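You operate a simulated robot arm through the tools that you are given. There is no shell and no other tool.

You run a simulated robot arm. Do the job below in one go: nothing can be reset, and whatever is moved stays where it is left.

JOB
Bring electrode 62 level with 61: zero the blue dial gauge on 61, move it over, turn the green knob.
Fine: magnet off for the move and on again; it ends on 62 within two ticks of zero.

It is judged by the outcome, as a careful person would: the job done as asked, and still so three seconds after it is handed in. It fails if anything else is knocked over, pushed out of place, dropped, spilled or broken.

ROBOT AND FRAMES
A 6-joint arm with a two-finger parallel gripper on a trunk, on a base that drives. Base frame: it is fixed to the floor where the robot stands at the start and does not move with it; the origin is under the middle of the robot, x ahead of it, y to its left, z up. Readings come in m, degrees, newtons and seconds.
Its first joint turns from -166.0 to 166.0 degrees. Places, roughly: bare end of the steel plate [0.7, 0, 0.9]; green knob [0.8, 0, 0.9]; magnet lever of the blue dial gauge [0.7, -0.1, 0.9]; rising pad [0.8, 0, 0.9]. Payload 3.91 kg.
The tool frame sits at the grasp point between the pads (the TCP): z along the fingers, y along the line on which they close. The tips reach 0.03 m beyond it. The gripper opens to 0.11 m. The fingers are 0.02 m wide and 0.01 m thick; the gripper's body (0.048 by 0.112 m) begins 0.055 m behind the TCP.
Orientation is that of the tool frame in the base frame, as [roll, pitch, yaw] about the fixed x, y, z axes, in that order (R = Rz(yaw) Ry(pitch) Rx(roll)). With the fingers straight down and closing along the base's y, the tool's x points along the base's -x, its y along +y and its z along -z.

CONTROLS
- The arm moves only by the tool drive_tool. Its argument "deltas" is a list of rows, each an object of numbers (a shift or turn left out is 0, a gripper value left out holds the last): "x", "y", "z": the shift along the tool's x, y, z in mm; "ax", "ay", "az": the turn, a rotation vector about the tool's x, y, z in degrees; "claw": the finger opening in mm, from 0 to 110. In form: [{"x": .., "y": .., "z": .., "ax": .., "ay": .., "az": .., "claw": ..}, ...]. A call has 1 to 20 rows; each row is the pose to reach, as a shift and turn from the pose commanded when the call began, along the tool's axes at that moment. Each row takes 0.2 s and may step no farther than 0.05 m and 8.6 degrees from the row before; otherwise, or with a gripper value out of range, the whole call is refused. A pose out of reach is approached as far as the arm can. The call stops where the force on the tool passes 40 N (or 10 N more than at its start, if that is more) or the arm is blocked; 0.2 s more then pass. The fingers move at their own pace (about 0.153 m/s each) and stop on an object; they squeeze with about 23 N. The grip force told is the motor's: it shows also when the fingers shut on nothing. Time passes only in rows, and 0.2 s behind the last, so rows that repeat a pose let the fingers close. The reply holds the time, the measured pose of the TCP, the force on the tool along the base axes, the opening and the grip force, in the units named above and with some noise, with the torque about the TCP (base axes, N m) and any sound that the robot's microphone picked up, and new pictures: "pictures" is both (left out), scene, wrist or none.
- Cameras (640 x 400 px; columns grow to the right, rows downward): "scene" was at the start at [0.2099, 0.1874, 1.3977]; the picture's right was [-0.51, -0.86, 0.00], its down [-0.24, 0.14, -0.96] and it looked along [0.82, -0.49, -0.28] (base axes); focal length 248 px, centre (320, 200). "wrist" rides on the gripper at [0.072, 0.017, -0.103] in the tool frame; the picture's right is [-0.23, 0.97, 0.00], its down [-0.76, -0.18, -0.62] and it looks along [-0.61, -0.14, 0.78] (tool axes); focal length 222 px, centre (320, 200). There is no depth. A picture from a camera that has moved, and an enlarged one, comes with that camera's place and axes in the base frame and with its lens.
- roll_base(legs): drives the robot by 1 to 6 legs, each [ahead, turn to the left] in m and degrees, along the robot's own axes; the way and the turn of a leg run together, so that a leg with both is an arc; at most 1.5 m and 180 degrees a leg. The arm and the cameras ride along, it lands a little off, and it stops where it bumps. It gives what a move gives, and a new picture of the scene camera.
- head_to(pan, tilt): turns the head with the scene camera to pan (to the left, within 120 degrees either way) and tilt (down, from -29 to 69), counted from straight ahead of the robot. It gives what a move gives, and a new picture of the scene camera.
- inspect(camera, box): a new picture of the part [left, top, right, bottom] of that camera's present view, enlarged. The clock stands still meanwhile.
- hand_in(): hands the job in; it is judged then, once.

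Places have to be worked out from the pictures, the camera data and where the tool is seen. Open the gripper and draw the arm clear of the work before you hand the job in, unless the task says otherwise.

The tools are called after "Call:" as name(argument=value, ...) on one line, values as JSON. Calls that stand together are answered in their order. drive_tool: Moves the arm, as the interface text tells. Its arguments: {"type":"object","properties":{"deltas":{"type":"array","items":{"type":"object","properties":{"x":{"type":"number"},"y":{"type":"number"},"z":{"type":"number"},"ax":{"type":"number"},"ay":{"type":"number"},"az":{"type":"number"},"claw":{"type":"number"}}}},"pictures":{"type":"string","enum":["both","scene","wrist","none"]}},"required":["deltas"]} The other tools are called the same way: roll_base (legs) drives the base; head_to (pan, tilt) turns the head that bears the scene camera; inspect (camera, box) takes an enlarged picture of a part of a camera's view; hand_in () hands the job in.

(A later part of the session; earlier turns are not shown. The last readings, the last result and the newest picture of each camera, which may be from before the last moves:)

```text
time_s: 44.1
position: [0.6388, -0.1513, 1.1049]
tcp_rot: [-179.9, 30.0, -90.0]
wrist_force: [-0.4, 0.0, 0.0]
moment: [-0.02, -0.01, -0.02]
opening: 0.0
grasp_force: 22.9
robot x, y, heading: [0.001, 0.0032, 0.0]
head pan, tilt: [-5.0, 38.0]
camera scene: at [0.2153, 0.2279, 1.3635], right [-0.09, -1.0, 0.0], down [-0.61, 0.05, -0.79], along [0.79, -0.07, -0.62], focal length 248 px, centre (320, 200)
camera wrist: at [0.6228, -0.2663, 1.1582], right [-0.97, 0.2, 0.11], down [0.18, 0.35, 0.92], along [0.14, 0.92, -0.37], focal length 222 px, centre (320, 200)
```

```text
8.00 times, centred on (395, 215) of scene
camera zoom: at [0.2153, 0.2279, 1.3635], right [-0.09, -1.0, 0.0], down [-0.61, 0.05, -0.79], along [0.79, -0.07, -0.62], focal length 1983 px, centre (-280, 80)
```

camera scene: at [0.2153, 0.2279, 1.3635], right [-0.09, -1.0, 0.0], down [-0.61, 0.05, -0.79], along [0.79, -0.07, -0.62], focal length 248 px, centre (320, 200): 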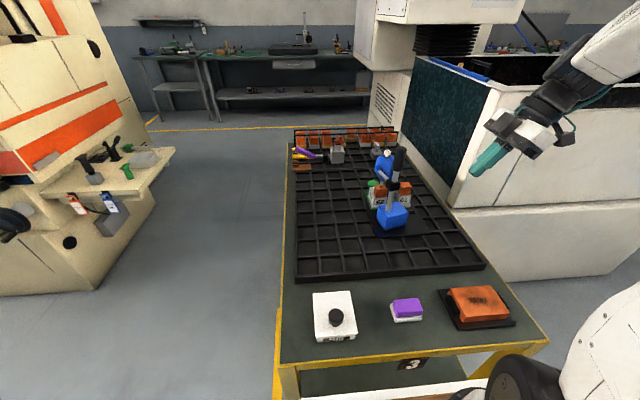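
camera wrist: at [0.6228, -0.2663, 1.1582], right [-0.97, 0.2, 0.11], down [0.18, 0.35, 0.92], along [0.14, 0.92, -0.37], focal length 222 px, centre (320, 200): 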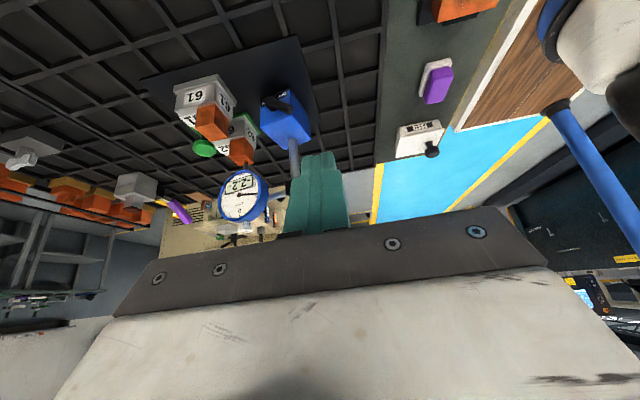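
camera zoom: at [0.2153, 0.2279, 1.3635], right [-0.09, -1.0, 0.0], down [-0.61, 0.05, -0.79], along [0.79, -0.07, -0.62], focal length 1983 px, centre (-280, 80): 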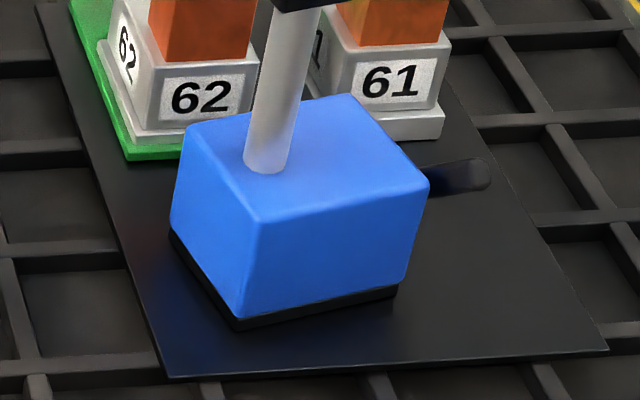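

The base is turned about +10°; hub at about (0.704, -0.059, 0.921), lever tip at (0.676, -0.063, 0.953). I bring the closed fingertip to the lever's -x side.

Call:
drive_tool(deltas=[{"x": 6, "y": -3, "z": 37, "claw": 0}, {"x": 12, "y": -7, "z": 74, "claw": 0}, {"x": 18, "y": -10, "z": 111, "claw": 0}, {"x": 13, "y": -10, "z": 135, "claw": 0}, {"x": 7.3, "y": -10, "z": 158.6, "claw": 0}])

Call:
inspect(camera="wrist", box=[220, 60, 420, 200])

Call:
inspect(camera="scene", box=[365, 160, 445, 240])

```text
time_s: 45.3
position: [0.6502, -0.0782, 0.9631]
tcp_rot: [179.9, 30.0, -90.0]
wrist_force: [0.5, 0.5, 0.2]
moment: [-0.01, 0.0, 0.0]
opening: 0.0
grasp_force: 22.9
robot x, y, heading: [-0.0007, -0.0006, 0.0]
head pan, tilt: [-5.0, 38.0]
camera scene: at [0.2155, 0.2276, 1.3635], right [-0.09, -1.0, 0.0], down [-0.61, 0.05, -0.79], along [0.79, -0.07, -0.62], focal length 248 px, centre (320, 200)
camera wrist: at [0.633, -0.1923, 1.0175], right [-0.97, 0.2, 0.11], down [0.18, 0.35, 0.92], along [0.14, 0.92, -0.37], focal length 222 px, centre (320, 200)
```

scene: 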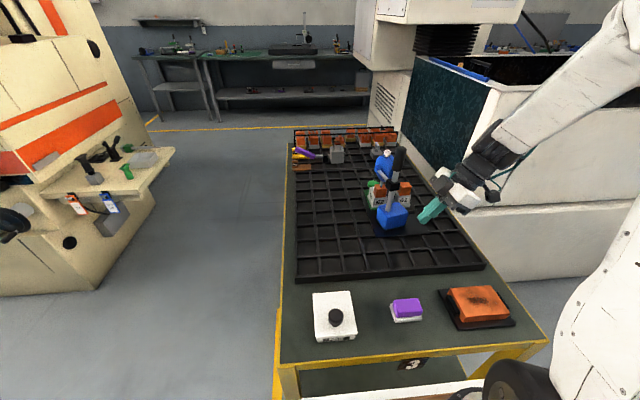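
wrist: 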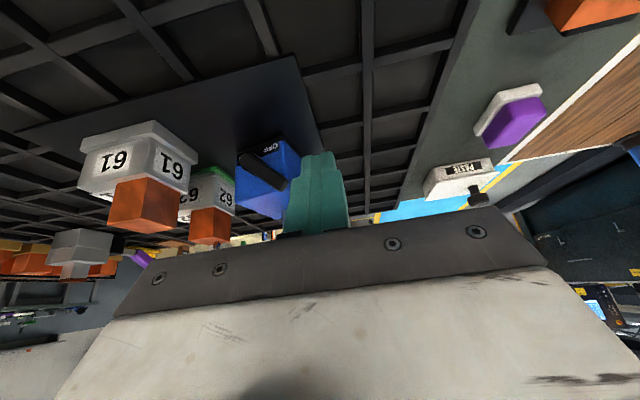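

```text
2.86 times, centred on (320, 130) of wrist
camera zoom: at [0.633, -0.1923, 1.0175], right [-0.97, 0.2, 0.11], down [0.18, 0.35, 0.92], along [0.14, 0.92, -0.37], focal length 635 px, centre (320, 400)
```

zoom: 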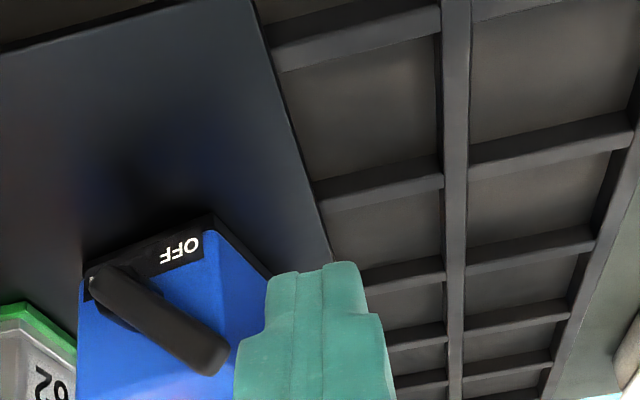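

```text
5.00 times, centred on (405, 200) of scene
camera zoom: at [0.2155, 0.2276, 1.3635], right [-0.09, -1.0, 0.0], down [-0.61, 0.05, -0.79], along [0.79, -0.07, -0.62], focal length 1240 px, centre (-105, 200)
```

zoom: 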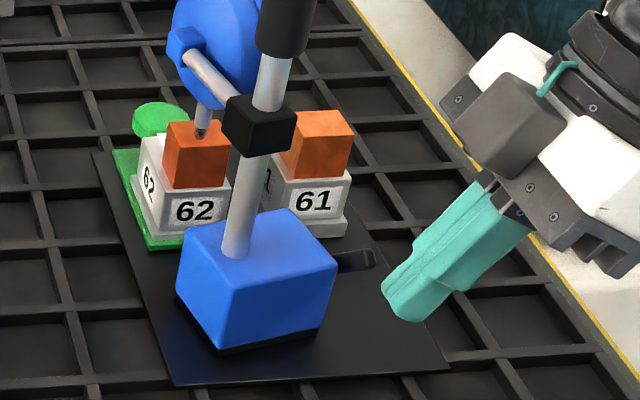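

Geometry agrees in both views. I sweep the lever toward ON in small steps, rising over the hub, and pause near vertical.

Call:
drive_tool(deltas=[{"x": -1.2, "y": -8, "z": 0.7, "claw": 0}, {"x": -2.4, "y": -16, "z": 1.4, "claw": 0}, {"x": -4.6, "y": -24, "z": 0.4, "claw": 0}, {"x": -7.9, "y": -32, "z": -2.4, "claw": 0}, {"x": -10.6, "y": -40, "z": -4.3, "claw": 0}], pictures="none")

Call:
inspect(camera="wrist", box=[180, 60, 420, 220])

Call:
inspect(camera="scene", box=[365, 160, 445, 240])

```text
time_s: 46.5
position: [0.6909, -0.0711, 0.9741]
tcp_rot: [179.9, 29.9, -90.1]
wrist_force: [-0.9, -0.2, -0.3]
moment: [0.0, -0.01, 0.04]
opening: 0.0
grasp_force: 22.8
robot x, y, heading: [-0.0034, 0.0009, 0.2]
head pan, tilt: [-5.0, 38.0]
```

```text
2.50 times, centred on (300, 140) of wrist
camera zoom: at [0.673, -0.1851, 1.0264], right [-0.97, 0.2, 0.11], down [0.18, 0.35, 0.92], along [0.14, 0.92, -0.37], focal length 555 px, centre (370, 350)
```

zoom: 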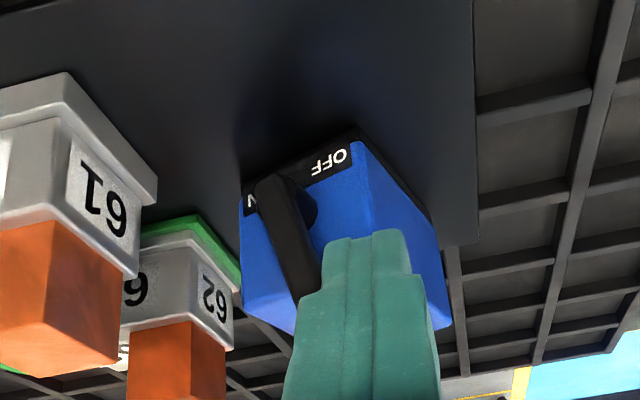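

```text
5.00 times, centred on (405, 200) of scene
camera zoom: at [0.2156, 0.2277, 1.3635], right [-0.09, -1.0, 0.0], down [-0.61, 0.05, -0.79], along [0.79, -0.07, -0.62], focal length 1240 px, centre (-105, 200)
```

zoom: 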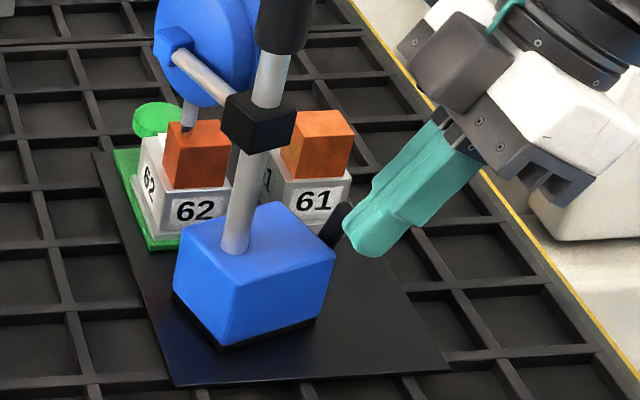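

The lever is about vertical; the stand turned a little more but the plunger is still on the copper. I nudge on just past vertical and check.

Call:
drive_tool(deltas=[{"x": -1.5, "y": -10, "z": 0.9, "claw": 0}], pictures="none")

Call:
inspect(camera="wrist", box=[180, 60, 420, 220])

Call:
inspect(camera="scene", box=[365, 160, 445, 240])

```text
time_s: 46.9
position: [0.6996, -0.0697, 0.9725]
tcp_rot: [180.0, 29.9, -90.0]
wrist_force: [-0.3, 0.1, -0.4]
moment: [0.01, 0.01, -0.01]
opening: 0.0
grasp_force: 22.8
robot x, y, heading: [-0.001, 0.0028, 0.0]
head pan, tilt: [-5.0, 38.0]
```

```text
2.50 times, centred on (300, 140) of wrist
camera zoom: at [0.6824, -0.1838, 1.0266], right [-0.97, 0.2, 0.11], down [0.18, 0.35, 0.92], along [0.14, 0.92, -0.37], focal length 555 px, centre (370, 350)
```

zoom: 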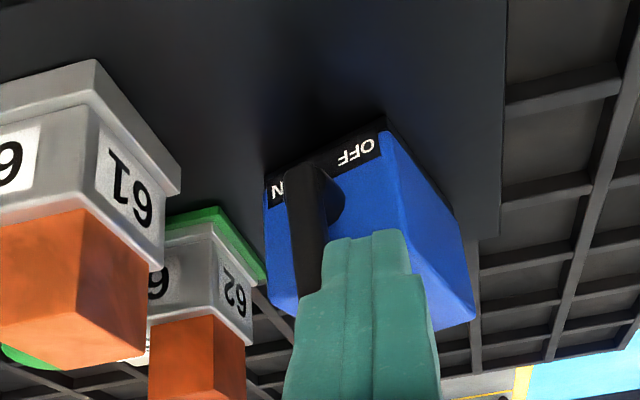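

```text
5.00 times, centred on (405, 200) of scene
camera zoom: at [0.2156, 0.2277, 1.3635], right [-0.09, -1.0, 0.0], down [-0.61, 0.05, -0.79], along [0.79, -0.07, -0.62], focal length 1240 px, centre (-105, 200)
```

zoom: 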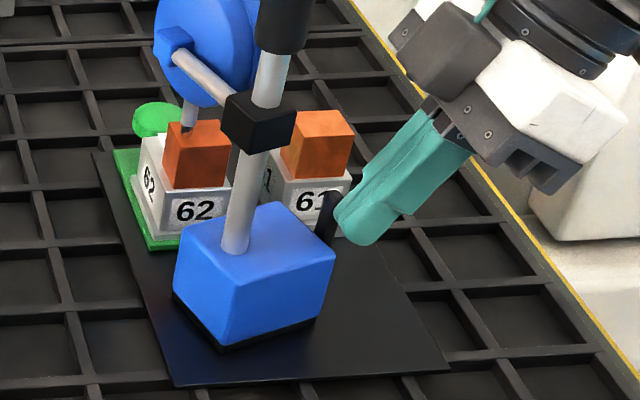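

Stand held still this time. I continue pushing the lever toward ON in two small steps.

Call:
drive_tool(deltas=[{"x": -2, "y": -8, "z": 1.2, "claw": 0}, {"x": -3.5, "y": -15, "z": 2.9, "claw": 0}], pictures="none")

Call:
inspect(camera="wrist", box=[180, 60, 420, 220])

Call:
inspect(camera="scene", box=[365, 160, 445, 240])

```text
time_s: 47.5
position: [0.7147, -0.0646, 0.9721]
tcp_rot: [180.0, 30.0, -90.0]
wrist_force: [0.5, 0.5, 0.2]
moment: [0.02, 0.02, 0.01]
opening: 0.0
grasp_force: 23.4
robot x, y, heading: [-0.0004, -0.0007, 0.1]
head pan, tilt: [-5.0, 38.0]
```

```text
2.50 times, centred on (300, 140) of wrist
camera zoom: at [0.6982, -0.1799, 1.0266], right [-0.97, 0.2, 0.11], down [0.18, 0.35, 0.92], along [0.14, 0.92, -0.37], focal length 555 px, centre (370, 350)
```

zoom: 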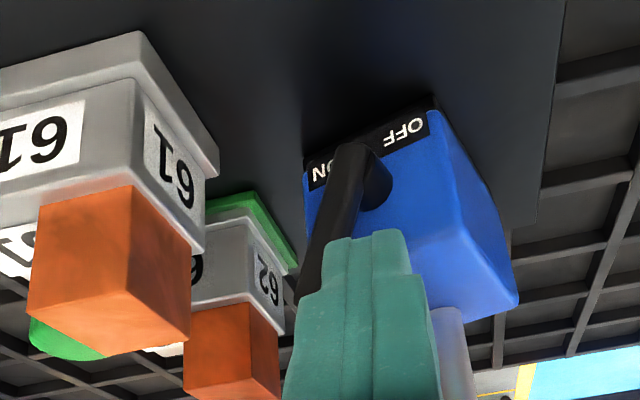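

```text
5.00 times, centred on (405, 200) of scene
camera zoom: at [0.2156, 0.2276, 1.3635], right [-0.09, -1.0, 0.0], down [-0.61, 0.05, -0.79], along [0.79, -0.07, -0.62], focal length 1240 px, centre (-105, 200)
```

zoom: 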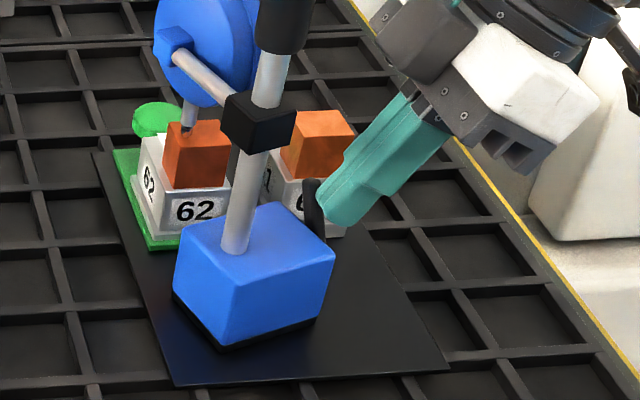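

Lever is ~20° past vertical and the stand is still. I continue toward the ON stop.

Call:
drive_tool(deltas=[{"x": -0.8, "y": -7, "z": 2.8, "claw": 0}, {"x": -1.1, "y": -11, "z": 4.5, "claw": 0}], pictures="none")

Call:
inspect(camera="wrist", box=[180, 60, 420, 220])

Call:
inspect(camera="scene", box=[365, 160, 445, 240])

```text
time_s: 48.1
position: [0.7254, -0.0628, 0.9687]
tcp_rot: [179.9, 30.0, -89.9]
wrist_force: [-3.3, -1.7, -0.1]
moment: [-0.04, 0.05, 0.03]
opening: 0.0
grasp_force: 23.2
robot x, y, heading: [-0.0002, -0.001, 0.1]
head pan, tilt: [-5.0, 38.0]
```

```text
2.50 times, centred on (300, 140) of wrist
camera zoom: at [0.709, -0.1762, 1.0227], right [-0.97, 0.2, 0.11], down [0.18, 0.35, 0.92], along [0.14, 0.92, -0.37], focal length 555 px, centre (370, 350)
```

zoom: 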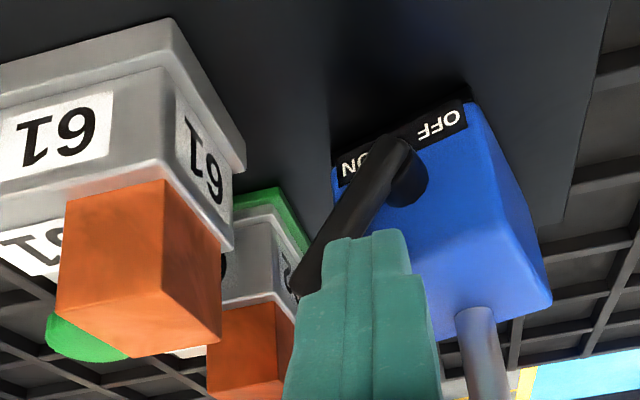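

```text
5.00 times, centred on (405, 200) of scene
camera zoom: at [0.2155, 0.2276, 1.3635], right [-0.09, -1.0, 0.0], down [-0.61, 0.05, -0.79], along [0.79, -0.07, -0.62], focal length 1240 px, centre (-105, 200)
```

zoom: 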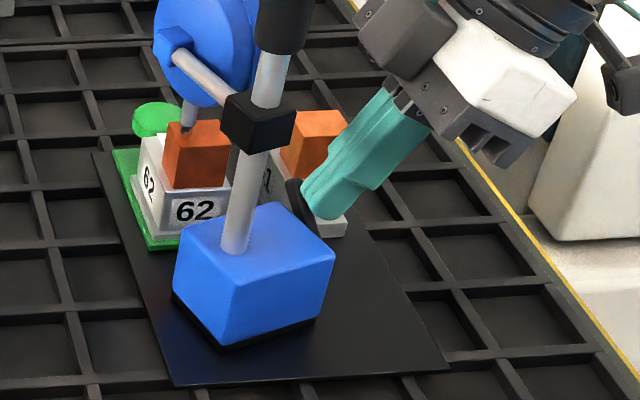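

Lever is around 40° toward ON with 3 N contact. I press a little further to its stop.

Call:
drive_tool(deltas=[{"x": 0, "y": -2.5, "z": 2.2, "claw": 0}, {"x": 0, "y": -5, "z": 4, "claw": 0}], pictures="none")

Call:
inspect(camera="wrist", box=[180, 60, 420, 220])

Call:
inspect(camera="scene", box=[365, 160, 445, 240])

```text
time_s: 48.7
position: [0.7281, -0.0612, 0.9687]
tcp_rot: [179.9, 30.0, -89.9]
wrist_force: [-16.3, -4.0, 18.8]
moment: [0.15, 0.29, 0.18]
opening: 0.0
grasp_force: 22.8
robot x, y, heading: [0.0021, 0.002, 0.2]
head pan, tilt: [-5.0, 38.0]
stopped in row 2: the force on the tool passed its limit at 46 N (the readings are from after the stop); the commanded pose is now the measured one
```

```text
2.50 times, centred on (300, 140) of wrist
camera zoom: at [0.7112, -0.1758, 1.022], right [-0.97, 0.2, 0.11], down [0.18, 0.35, 0.92], along [0.14, 0.92, -0.37], focal length 555 px, centre (370, 350)
```

zoom: 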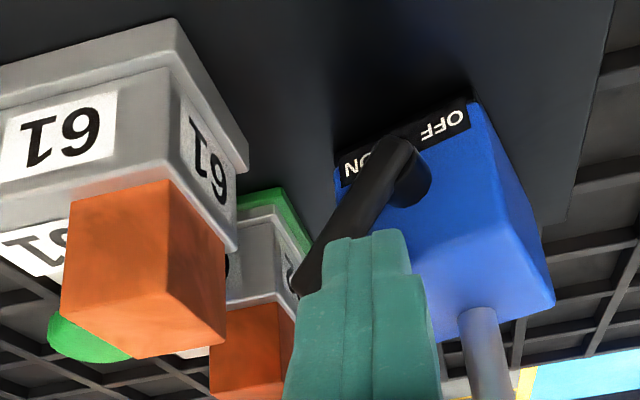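

```text
5.00 times, centred on (405, 200) of scene
camera zoom: at [0.2145, 0.2272, 1.3637], right [-0.09, -1.0, 0.0], down [-0.61, 0.05, -0.79], along [0.79, -0.07, -0.61], focal length 1240 px, centre (-105, 200)
```

zoom: 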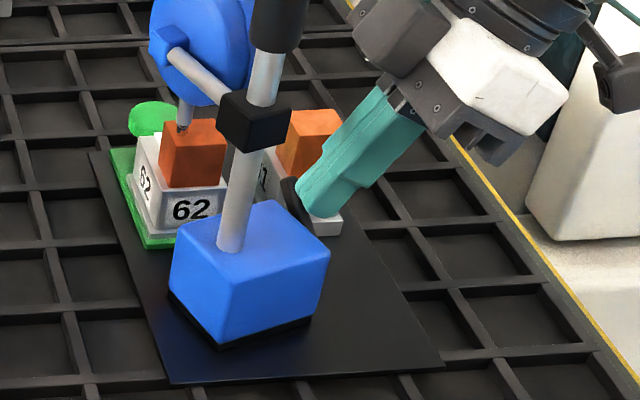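

The lever reached its ON stop (46 N, stand did not move), so the magnet holds. I back off and read the dial.

Call:
drive_tool(deltas=[{"z": -20, "y": 2, "claw": 0}, {"x": 2, "y": 20, "z": -60, "claw": 0}, {"x": 5, "y": 45, "z": -95, "claw": 0}, {"x": 8, "y": 68, "z": -130, "claw": 0}, {"x": 10, "y": 88, "z": -163, "claw": 0}])

Call:
inspect(camera="wrist", box=[180, 60, 400, 240])

Call:
inspect(camera="wrist", box=[200, 120, 280, 220])

Call:
inspect(camera="scene", box=[360, 140, 440, 220])

```text
time_s: 49.9
position: [0.6427, -0.1523, 1.1032]
tcp_rot: [179.9, 30.0, -90.1]
wrist_force: [0.0, -0.5, -0.6]
moment: [0.06, 0.0, 0.04]
opening: 0.0
grasp_force: 22.8
robot x, y, heading: [0.0027, 0.004, -0.0]
head pan, tilt: [-5.0, 38.0]
camera scene: at [0.2159, 0.2274, 1.3635], right [-0.09, -1.0, 0.0], down [-0.61, 0.05, -0.79], along [0.78, -0.07, -0.62], focal length 248 px, centre (320, 200)
camera wrist: at [0.6256, -0.267, 1.1557], right [-0.97, 0.2, 0.12], down [0.18, 0.35, 0.92], along [0.14, 0.92, -0.37], focal length 222 px, centre (320, 200)
```

scene: 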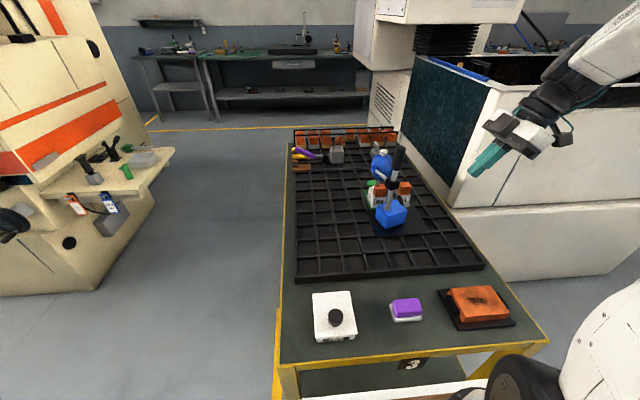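
wrist: 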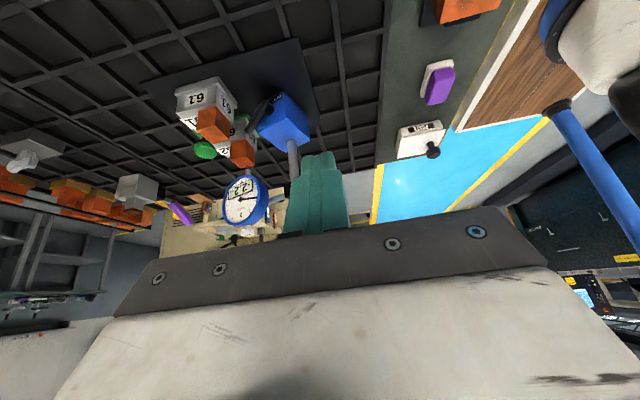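

```text
2.22 times, centred on (290, 150) of wrist
camera zoom: at [0.6256, -0.267, 1.1557], right [-0.97, 0.2, 0.12], down [0.18, 0.35, 0.92], along [0.14, 0.92, -0.37], focal length 494 px, centre (387, 311)
```

zoom: 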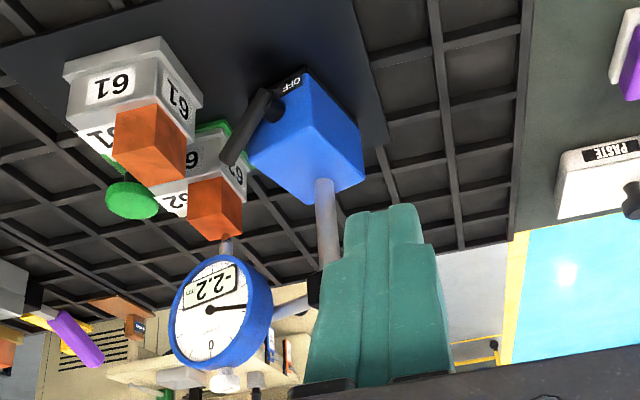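

```text
4.00 times, centred on (240, 170) of wrist
camera zoom: at [0.6256, -0.267, 1.1557], right [-0.97, 0.2, 0.12], down [0.18, 0.35, 0.92], along [0.14, 0.92, -0.37], focal length 888 px, centre (640, 320)
```

zoom: 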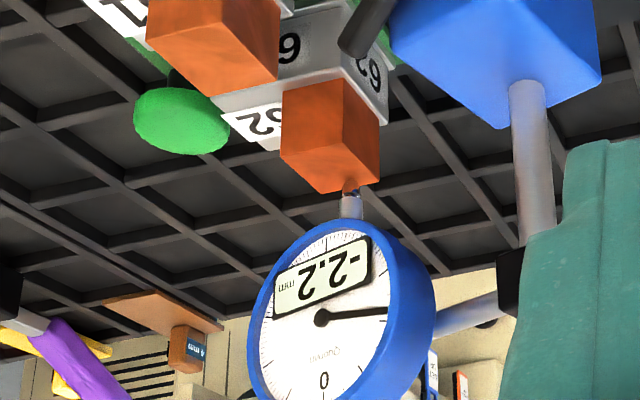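

```text
5.00 times, centred on (400, 180) of scene
camera zoom: at [0.2159, 0.2274, 1.3635], right [-0.09, -1.0, 0.0], down [-0.61, 0.05, -0.79], along [0.78, -0.07, -0.62], focal length 1240 px, centre (-80, 300)
```

zoom: 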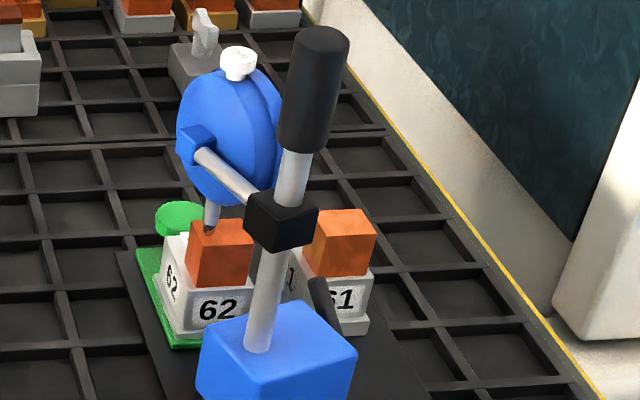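

Still -2.2 with the plunger on the copper and the lever ON. Now the knob: I move the camera to look at it closely from the -y side at about x = 0.86.

Call:
drive_tool(deltas=[{"y": -45, "claw": 0}, {"y": -90, "claw": 0}, {"x": 2, "y": -135, "z": 15, "claw": 0}, {"x": 10, "y": -175, "z": 40, "claw": 0}, {"x": 18, "y": -205, "z": 75, "claw": 0}, {"x": 24, "y": -234, "z": 105, "claw": 0}])

Call:
inspect(camera="wrist", box=[240, 60, 440, 220])

```text
time_s: 51.3
position: [0.8771, -0.1185, 1.0013]
tcp_rot: [179.9, 30.0, -90.0]
wrist_force: [0.2, 0.3, 0.4]
moment: [0.01, -0.03, 0.0]
opening: 0.0001
grasp_force: 23.0
robot x, y, heading: [-0.0024, -0.0009, -0.2]
head pan, tilt: [-5.0, 38.0]
camera scene: at [0.2152, 0.2273, 1.3636], right [-0.09, -1.0, 0.0], down [-0.61, 0.05, -0.79], along [0.79, -0.07, -0.62], focal length 248 px, centre (320, 200)
camera wrist: at [0.8593, -0.2321, 1.0554], right [-0.97, 0.2, 0.11], down [0.18, 0.35, 0.92], along [0.14, 0.92, -0.37], focal length 222 px, centre (320, 200)
```

scene: 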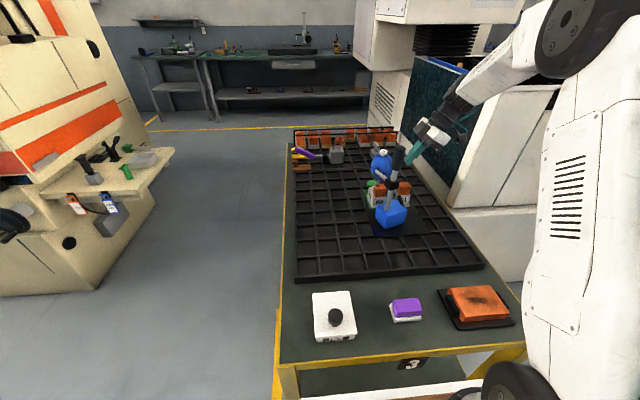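
wrist: 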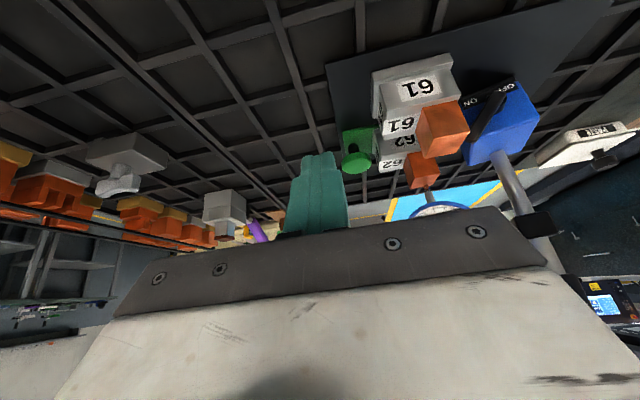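

```text
2.50 times, centred on (340, 140) of wrist
camera zoom: at [0.8593, -0.2321, 1.0554], right [-0.97, 0.2, 0.11], down [0.18, 0.35, 0.92], along [0.14, 0.92, -0.37], focal length 555 px, centre (270, 350)
```

zoom: 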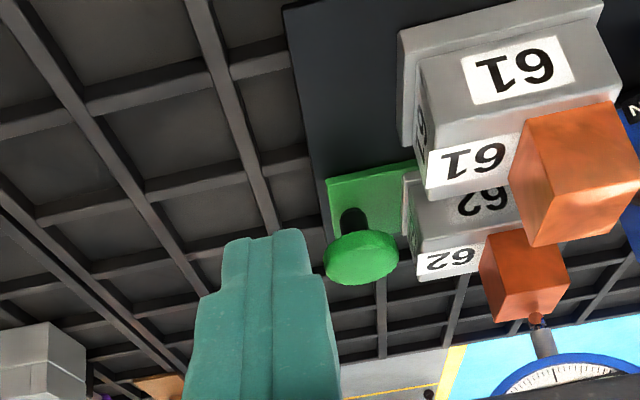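

I zoom right in on the knob and pad.

Call:
inspect(camera="wrist", box=[335, 115, 435, 195])

Call:
inspect(camera="scene", box=[355, 165, 415, 225])

```text
5.00 times, centred on (385, 155) of wrist
camera zoom: at [0.8593, -0.2321, 1.0554], right [-0.97, 0.2, 0.11], down [0.18, 0.35, 0.92], along [0.14, 0.92, -0.37], focal length 1111 px, centre (-5, 425)
```

zoom: 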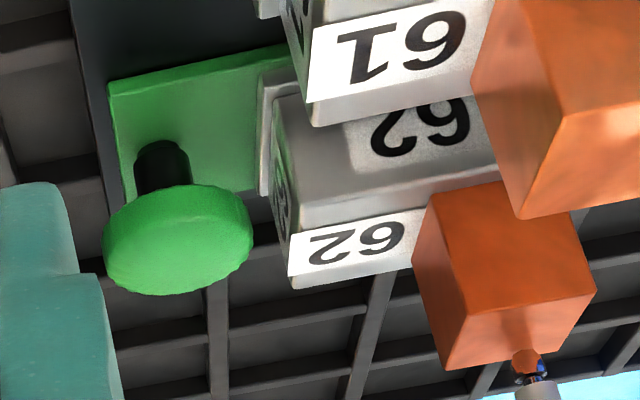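

```text
6.67 times, centred on (385, 195) of scene
camera zoom: at [0.2152, 0.2273, 1.3636], right [-0.09, -1.0, 0.0], down [-0.61, 0.05, -0.79], along [0.79, -0.07, -0.62], focal length 1653 px, centre (-113, 233)
```

zoom: 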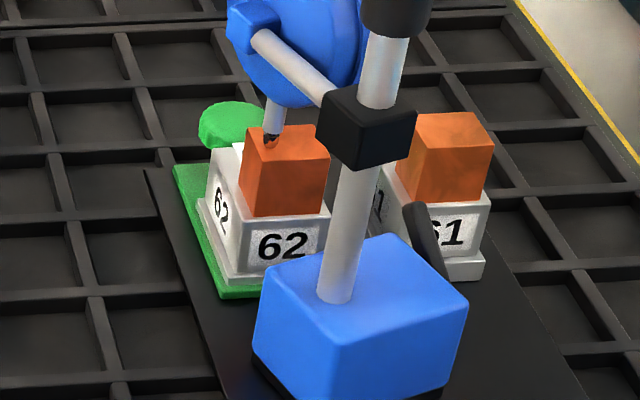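

The knob is a 35 mm disc, top at about z 0.922, centred near (0.847, 0.006), with 62's holder flange only ~6 mm from its -x side; so I must close on it along y, with the gripper leaning away (+x) from the dial. First I rise and stand the tool upright.

Call:
drive_tool(deltas=[{"x": -20, "z": -35, "ay": 4, "claw": 0}, {"x": -42, "z": -73, "ay": 10, "claw": 0}, {"x": -64, "z": -111, "ay": 17, "claw": 0}, {"x": -86, "z": -149, "ay": 24, "claw": 0}, {"x": -108, "z": -187, "ay": 30, "claw": 0}], pictures="none")

Call:
drive_tool(deltas=[{"x": -10, "az": 8.2, "claw": 45}, {"x": -22, "az": 16.4, "claw": 45}, {"x": -34, "az": 24.6, "claw": 45}, {"x": -46, "az": 32.8, "claw": 45}, {"x": -58, "az": 41, "claw": 45}, {"x": -70, "az": 49.2, "claw": 45}, {"x": -82, "az": 57.4, "claw": 45}, {"x": -94, "az": 65.6, "claw": 45}, {"x": -106, "az": 73.8, "claw": 45}, {"x": -116, "y": -8, "az": 82, "claw": 45}, {"x": -126, "y": -15, "az": 90, "claw": 45}])

Call:
inspect(camera="wrist", box=[220, 20, 420, 180])

```text
time_s: 52.5
position: [0.8768, -0.1202, 1.2162]
tcp_rot: [179.9, 0.0, -90.1]
wrist_force: [0.4, -0.6, 0.1]
moment: [0.0, -0.01, 0.05]
opening: 0.0
grasp_force: 23.0
robot x, y, heading: [-0.0024, -0.0005, -0.0]
head pan, tilt: [-5.0, 38.0]
```

```text
time_s: 54.9
position: [0.8923, 0.0048, 1.216]
tcp_rot: [-180.0, -0.1, 180.0]
wrist_force: [-0.5, 0.0, 0.4]
moment: [-0.01, -0.01, -0.01]
opening: 0.0448
grasp_force: 0.1
robot x, y, heading: [0.0008, 0.0053, -0.3]
head pan, tilt: [-5.0, 38.0]
camera scene: at [0.2156, 0.2273, 1.3635], right [-0.09, -1.0, 0.0], down [-0.61, 0.05, -0.79], along [0.78, -0.07, -0.62], focal length 248 px, centre (320, 200)
camera wrist: at [0.8194, 0.0224, 1.3197], right [0.23, 0.97, 0.0], down [0.76, -0.18, 0.62], along [0.61, -0.14, -0.78], focal length 222 px, centre (320, 200)
```

scene: 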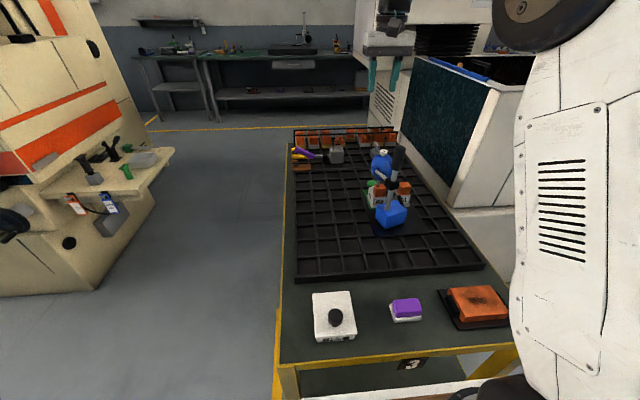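
wrist: 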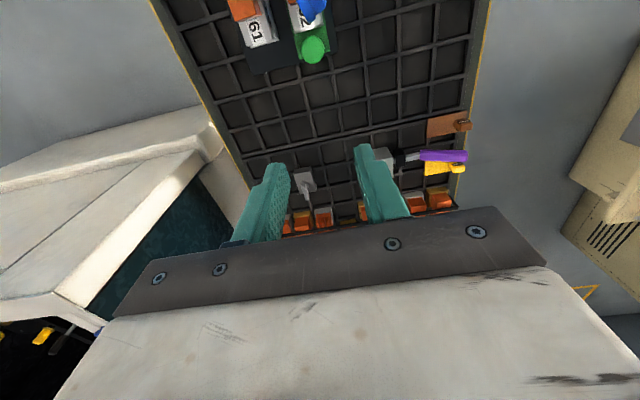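

```text
2.50 times, centred on (320, 100) of wrist
camera zoom: at [0.8194, 0.0224, 1.3197], right [0.23, 0.97, 0.0], down [0.76, -0.18, 0.62], along [0.61, -0.14, -0.78], focal length 555 px, centre (320, 450)
```

zoom: 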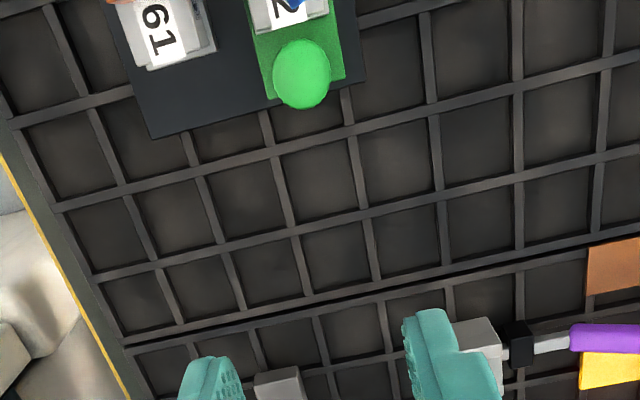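

The knob centre fixes at (0.8475, 0.006), top z ≈ 0.922. I test leaning the tool 30° outward here, well above everything.

Call:
drive_tool(deltas=[{"x": -2, "y": 0, "z": 15, "ay": 6, "claw": 45}, {"x": -4, "y": 1, "z": 35, "ay": 12, "claw": 45}, {"x": -6, "y": 1, "z": 55, "ay": 18, "claw": 45}, {"x": -8, "y": 1, "z": 75, "ay": 24, "claw": 45}, {"x": -8, "y": 1, "z": 96, "ay": 30, "claw": 45}])

```text
time_s: 56.1
position: [0.8969, 0.0069, 1.1211]
tcp_rot: [180.0, -30.2, -180.0]
wrist_force: [-0.5, -0.6, 0.0]
moment: [0.02, -0.04, -0.03]
opening: 0.045
grasp_force: 0.0
robot x, y, heading: [-0.0006, 0.0008, -0.2]
head pan, tilt: [-5.0, 38.0]
camera scene: at [0.2152, 0.2274, 1.3636], right [-0.09, -1.0, 0.0], down [-0.61, 0.05, -0.79], along [0.79, -0.07, -0.62], focal length 248 px, centre (320, 200)
camera wrist: at [0.8864, 0.0237, 1.2474], right [0.2, 0.97, -0.11], down [0.97, -0.18, 0.16], along [0.13, -0.14, -0.98], focal length 222 px, centre (320, 200)
```

scene: 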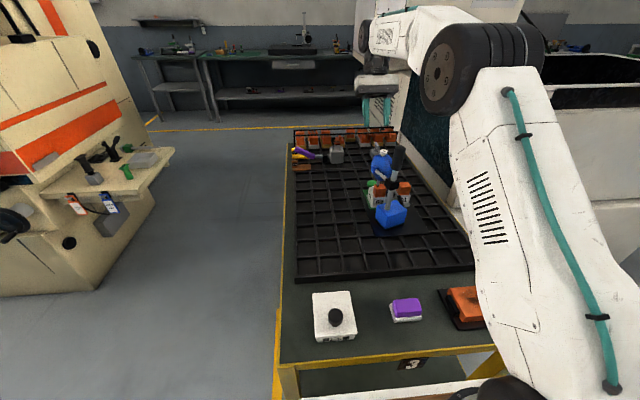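
wrist: 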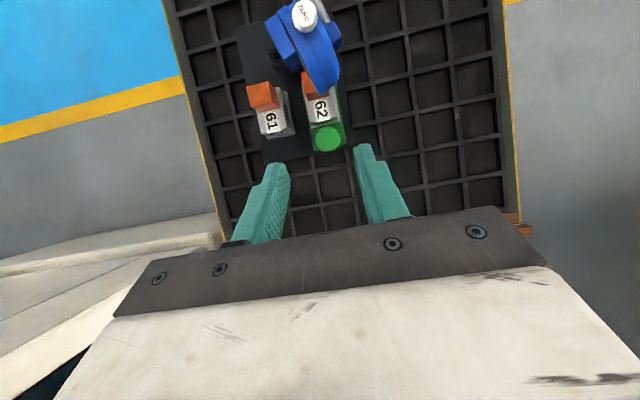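

The leaning pose is reachable and gives a clear view down. I zoom for dial clearance and knob position.

Call:
inspect(camera="wrist", box=[230, 0, 390, 170])

```text
2.35 times, centred on (310, 85) of wrist
camera zoom: at [0.8864, 0.0237, 1.2474], right [0.2, 0.97, -0.11], down [0.97, -0.18, 0.16], along [0.13, -0.14, -0.98], focal length 523 px, centre (344, 471)
```

zoom: 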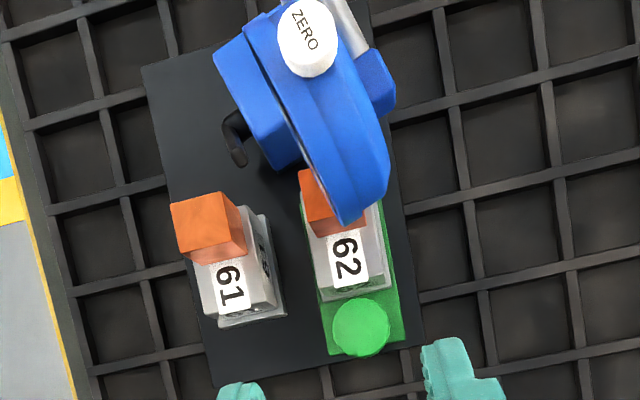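

The dial's far edge is at about x = 0.815, so leaning a bit more (36°) leaves good clearance. I go down to the pre-grip point, 60 mm back along the tool from the knob.

Call:
drive_tool(deltas=[{"x": -17, "z": 29, "ay": 1.5, "claw": 48}, {"x": -34, "z": 58, "ay": 3, "claw": 48}, {"x": -51, "z": 88, "ay": 4.5, "claw": 48}, {"x": -67.5, "z": 117, "ay": 6, "claw": 48}])

Call:
inspect(camera="wrist", box=[220, 20, 420, 200])

```text
time_s: 57.1
position: [0.8974, 0.0072, 0.9829]
tcp_rot: [-180.0, -36.2, -180.0]
wrist_force: [0.1, -0.6, 0.3]
moment: [0.01, -0.02, 0.04]
opening: 0.048
grasp_force: 0.0
robot x, y, heading: [-0.0024, -0.004, -0.4]
head pan, tilt: [-5.0, 38.0]
camera scene: at [0.2154, 0.2274, 1.3635], right [-0.09, -1.0, 0.0], down [-0.61, 0.05, -0.79], along [0.79, -0.07, -0.62], focal length 248 px, centre (320, 200)
camera wrist: at [0.8995, 0.0248, 1.11], right [0.18, 0.97, -0.13], down [0.98, -0.18, 0.05], along [0.03, -0.14, -0.99], focal length 222 px, centre (320, 200)
```

scene: 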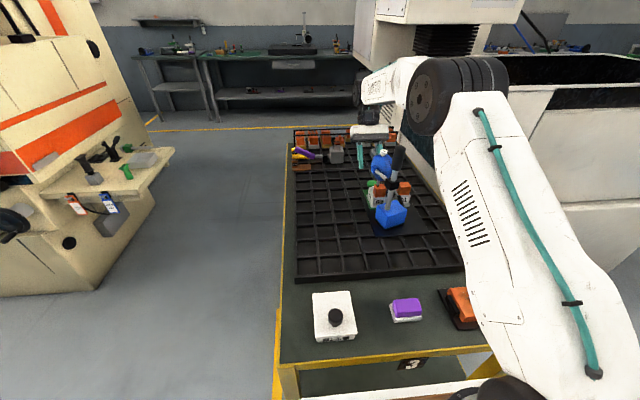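
wrist: 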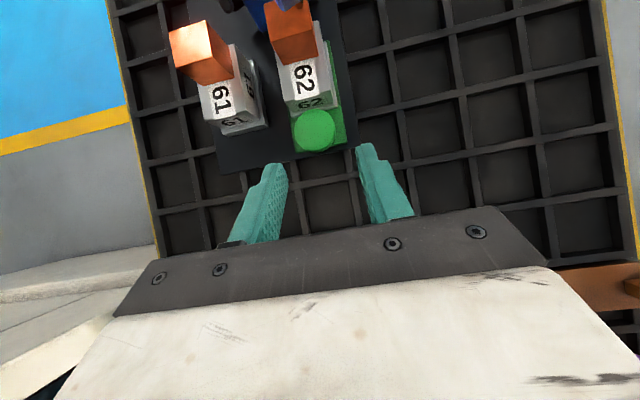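

```text
2.22 times, centred on (320, 110) of wrist
camera zoom: at [0.8995, 0.0248, 1.11], right [0.18, 0.97, -0.13], down [0.98, -0.18, 0.05], along [0.03, -0.14, -0.99], focal length 494 px, centre (320, 400)
```

zoom: 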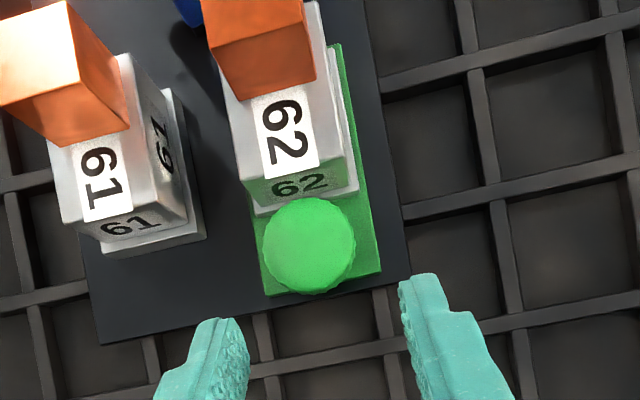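

Knob centre from here: (0.847, 0.005). The path is clear, so I advance along the tool axis around the knob.

Call:
drive_tool(deltas=[{"z": 15, "claw": 48}, {"x": 1, "z": 30, "y": -1, "claw": 48}, {"x": 1.8, "z": 42, "y": -1, "claw": 48}, {"x": 1.8, "z": 51, "y": -1, "claw": 48}, {"x": 1.8, "z": 58, "y": -1, "claw": 48}])

Call:
inspect(camera="wrist", box=[220, 60, 420, 220])

Call:
inspect(camera="scene", box=[340, 110, 430, 200])

```text
time_s: 58.3
position: [0.8625, 0.0059, 0.9373]
tcp_rot: [-180.0, -36.0, -180.0]
wrist_force: [-0.5, -0.3, 0.5]
moment: [0.01, 0.02, 0.04]
opening: 0.048
grasp_force: 0.1
robot x, y, heading: [-0.003, -0.0036, -0.3]
head pan, tilt: [-5.0, 38.0]
camera scene: at [0.2157, 0.2274, 1.3635], right [-0.09, -1.0, 0.0], down [-0.61, 0.05, -0.79], along [0.78, -0.07, -0.62], focal length 248 px, centre (320, 200)
camera wrist: at [0.8644, 0.0234, 1.0647], right [0.18, 0.97, -0.13], down [0.98, -0.18, 0.05], along [0.03, -0.14, -0.99], focal length 222 px, centre (320, 200)
```

scene: 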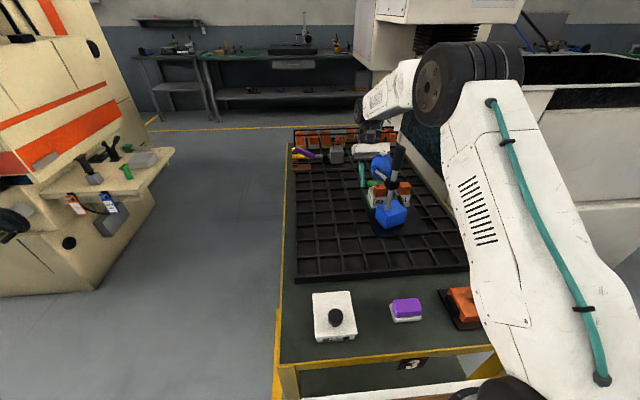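
wrist: 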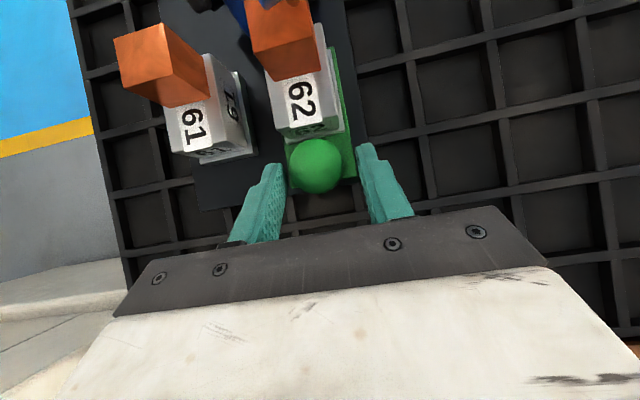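

```text
2.50 times, centred on (320, 140) of wrist
camera zoom: at [0.8644, 0.0234, 1.0647], right [0.18, 0.97, -0.13], down [0.98, -0.18, 0.05], along [0.03, -0.14, -0.99], focal length 555 px, centre (320, 350)
```

zoom: 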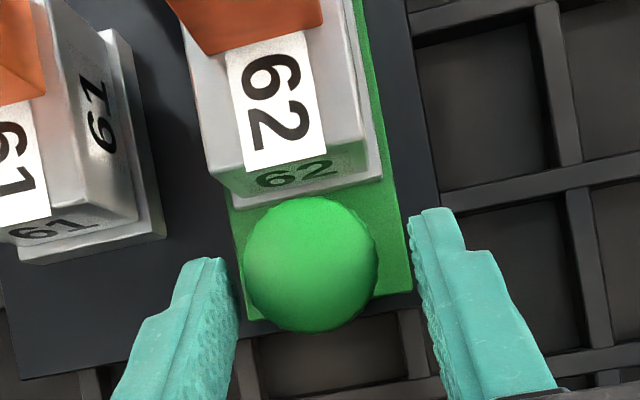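

```text
4.44 times, centred on (385, 155) of scene
camera zoom: at [0.2157, 0.2274, 1.3635], right [-0.09, -1.0, 0.0], down [-0.61, 0.05, -0.79], along [0.78, -0.07, -0.62], focal length 1102 px, centre (31, 400)
```

zoom: 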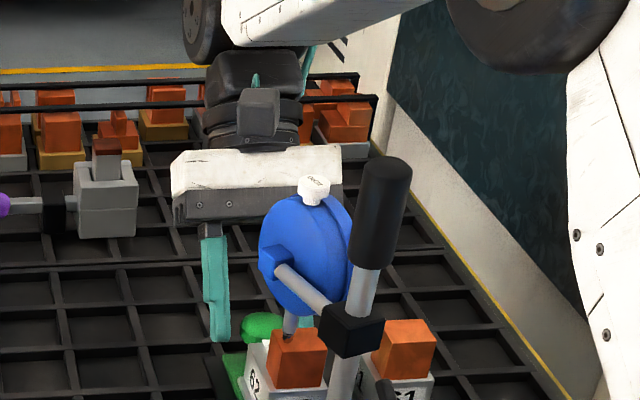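

Fingers straddle the knob symmetrically with clear gaps. I close on it.

Call:
drive_tool(deltas=[{"claw": 40}, {"claw": 30}, {"claw": 20}, {"claw": 20}], pictures="none")

Call:
inspect(camera="wrist", box=[220, 60, 420, 220])

```text
time_s: 59.3
position: [0.8625, 0.0059, 0.9392]
tcp_rot: [180.0, -36.0, 179.9]
wrist_force: [-3.0, -13.7, -0.3]
moment: [-0.42, -0.32, 0.22]
opening: 0.0308
grasp_force: 23.1
robot x, y, heading: [-0.0008, -0.0032, -0.1]
head pan, tilt: [-5.0, 38.0]
```

```text
2.50 times, centred on (320, 140) of wrist
camera zoom: at [0.8645, 0.0219, 1.0649], right [0.18, 0.97, -0.13], down [0.98, -0.18, 0.05], along [0.03, -0.14, -0.99], focal length 555 px, centre (320, 350)
```

zoom: 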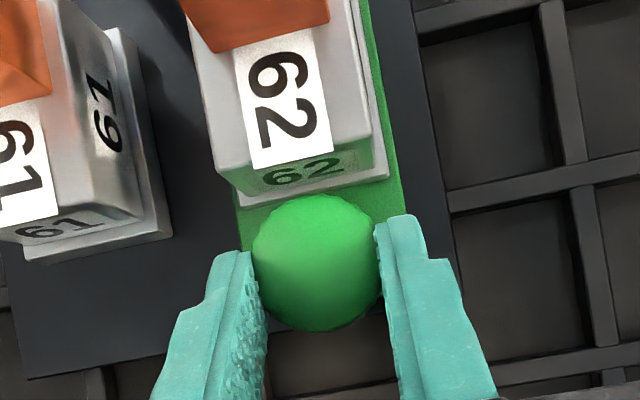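

Gripped at 31 mm but with a 14 N sideways load, so I centre the gripper by ~1.5 mm toward -y.

Call:
drive_tool(deltas=[{"y": -0.8, "claw": 20}, {"y": -1.5, "claw": 20}, {"y": -1.5, "claw": 20}], pictures="none")

```text
time_s: 60.1
position: [0.8636, 0.0046, 0.939]
tcp_rot: [179.9, -36.2, -180.0]
wrist_force: [-10.6, -6.1, 0.2]
moment: [-0.08, 0.14, 0.16]
opening: 0.0308
grasp_force: 22.5
robot x, y, heading: [-0.0011, -0.0035, -0.3]
head pan, tilt: [-5.0, 38.0]
```

Call:
drive_tool(deltas=[{"x": 0.8, "y": -0.7, "z": 0.6, "claw": 20}, {"x": 0.8, "y": -0.7, "z": 0.6, "claw": 20}], pictures="none")

Call:
inspect(camera="wrist", box=[220, 60, 420, 220])

```text
time_s: 60.7
position: [0.8617, 0.0057, 0.9382]
tcp_rot: [-180.0, -36.0, -179.9]
wrist_force: [2.1, 2.4, -1.1]
moment: [0.06, -0.55, -0.02]
opening: 0.0308
grasp_force: 22.7
robot x, y, heading: [0.0013, 0.0026, -0.1]
head pan, tilt: [-5.0, 38.0]
```

```text
2.50 times, centred on (320, 140) of wrist
camera zoom: at [0.8646, 0.0221, 1.0651], right [0.18, 0.97, -0.13], down [0.98, -0.18, 0.06], along [0.03, -0.14, -0.99], focal length 555 px, centre (320, 350)
```

zoom: 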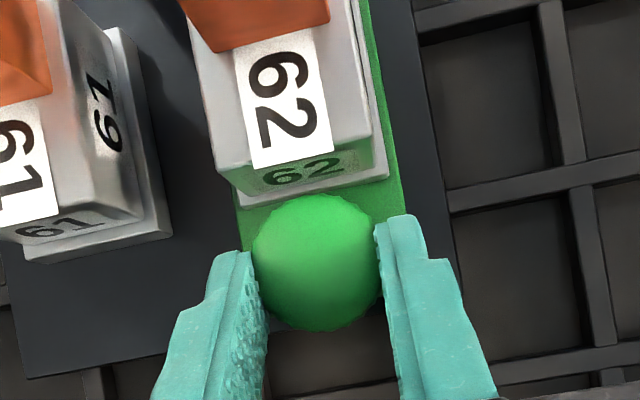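

Loads are now balanced (about 3 N). I turn the knob 25° clockwise as a trial, orbiting the TCP about the knob axis.

Call:
drive_tool(deltas=[{"y": -1.2, "ax": -2.94, "az": 4.05, "claw": 20}, {"x": 0.2, "y": -2.5, "z": 0.1, "ax": -5.88, "az": 8.09, "claw": 20}, {"x": 0.4, "y": -3.7, "z": 0.3, "ax": -8.82, "az": 12.14, "claw": 20}, {"x": 0.7, "y": -4.8, "z": 0.5, "ax": -11.76, "az": 16.18, "claw": 20}, {"x": 1.1, "y": -6, "z": 0.8, "ax": -14.7, "az": 20.2, "claw": 20}, {"x": 1.1, "y": -6, "z": 0.8, "ax": -14.7, "az": 20.2, "claw": 20}], pictures="none")

Call:
inspect(camera="wrist", box=[220, 60, 420, 220])

Call:
inspect(camera="scene", box=[340, 130, 430, 220])

```text
time_s: 62.1
position: [0.86, -0.0029, 0.9389]
tcp_rot: [-180.0, -36.1, 154.9]
wrist_force: [9.0, 4.2, 0.2]
moment: [0.09, -0.15, -0.1]
opening: 0.0309
grasp_force: 22.8
robot x, y, heading: [-0.001, 0.0034, -0.2]
head pan, tilt: [-5.0, 38.0]
```

```text
2.50 times, centred on (320, 140) of wrist
camera zoom: at [0.8701, 0.0125, 1.0658], right [0.58, 0.8, -0.13], down [0.81, -0.58, 0.06], along [-0.03, -0.14, -0.99], focal length 555 px, centre (320, 350)
```

zoom: 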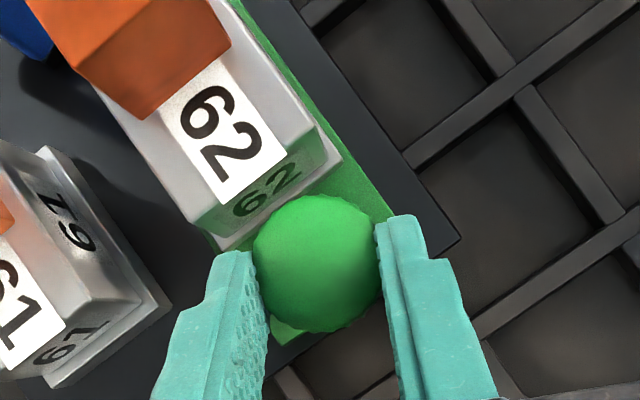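

```text
4.44 times, centred on (385, 175) of scene
camera zoom: at [0.2164, 0.2275, 1.3634], right [-0.09, -1.0, 0.0], down [-0.61, 0.05, -0.79], along [0.78, -0.07, -0.62], focal length 1102 px, centre (31, 311)
```

zoom: 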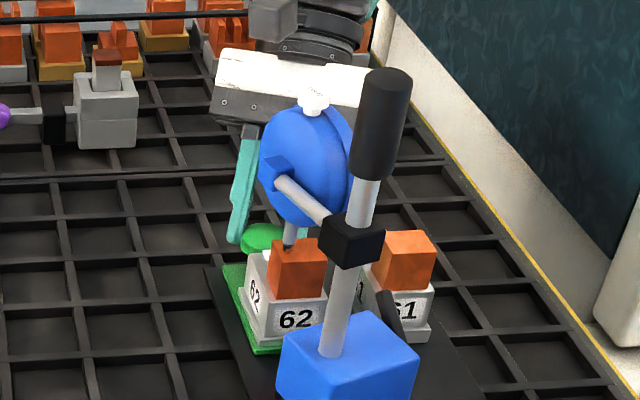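

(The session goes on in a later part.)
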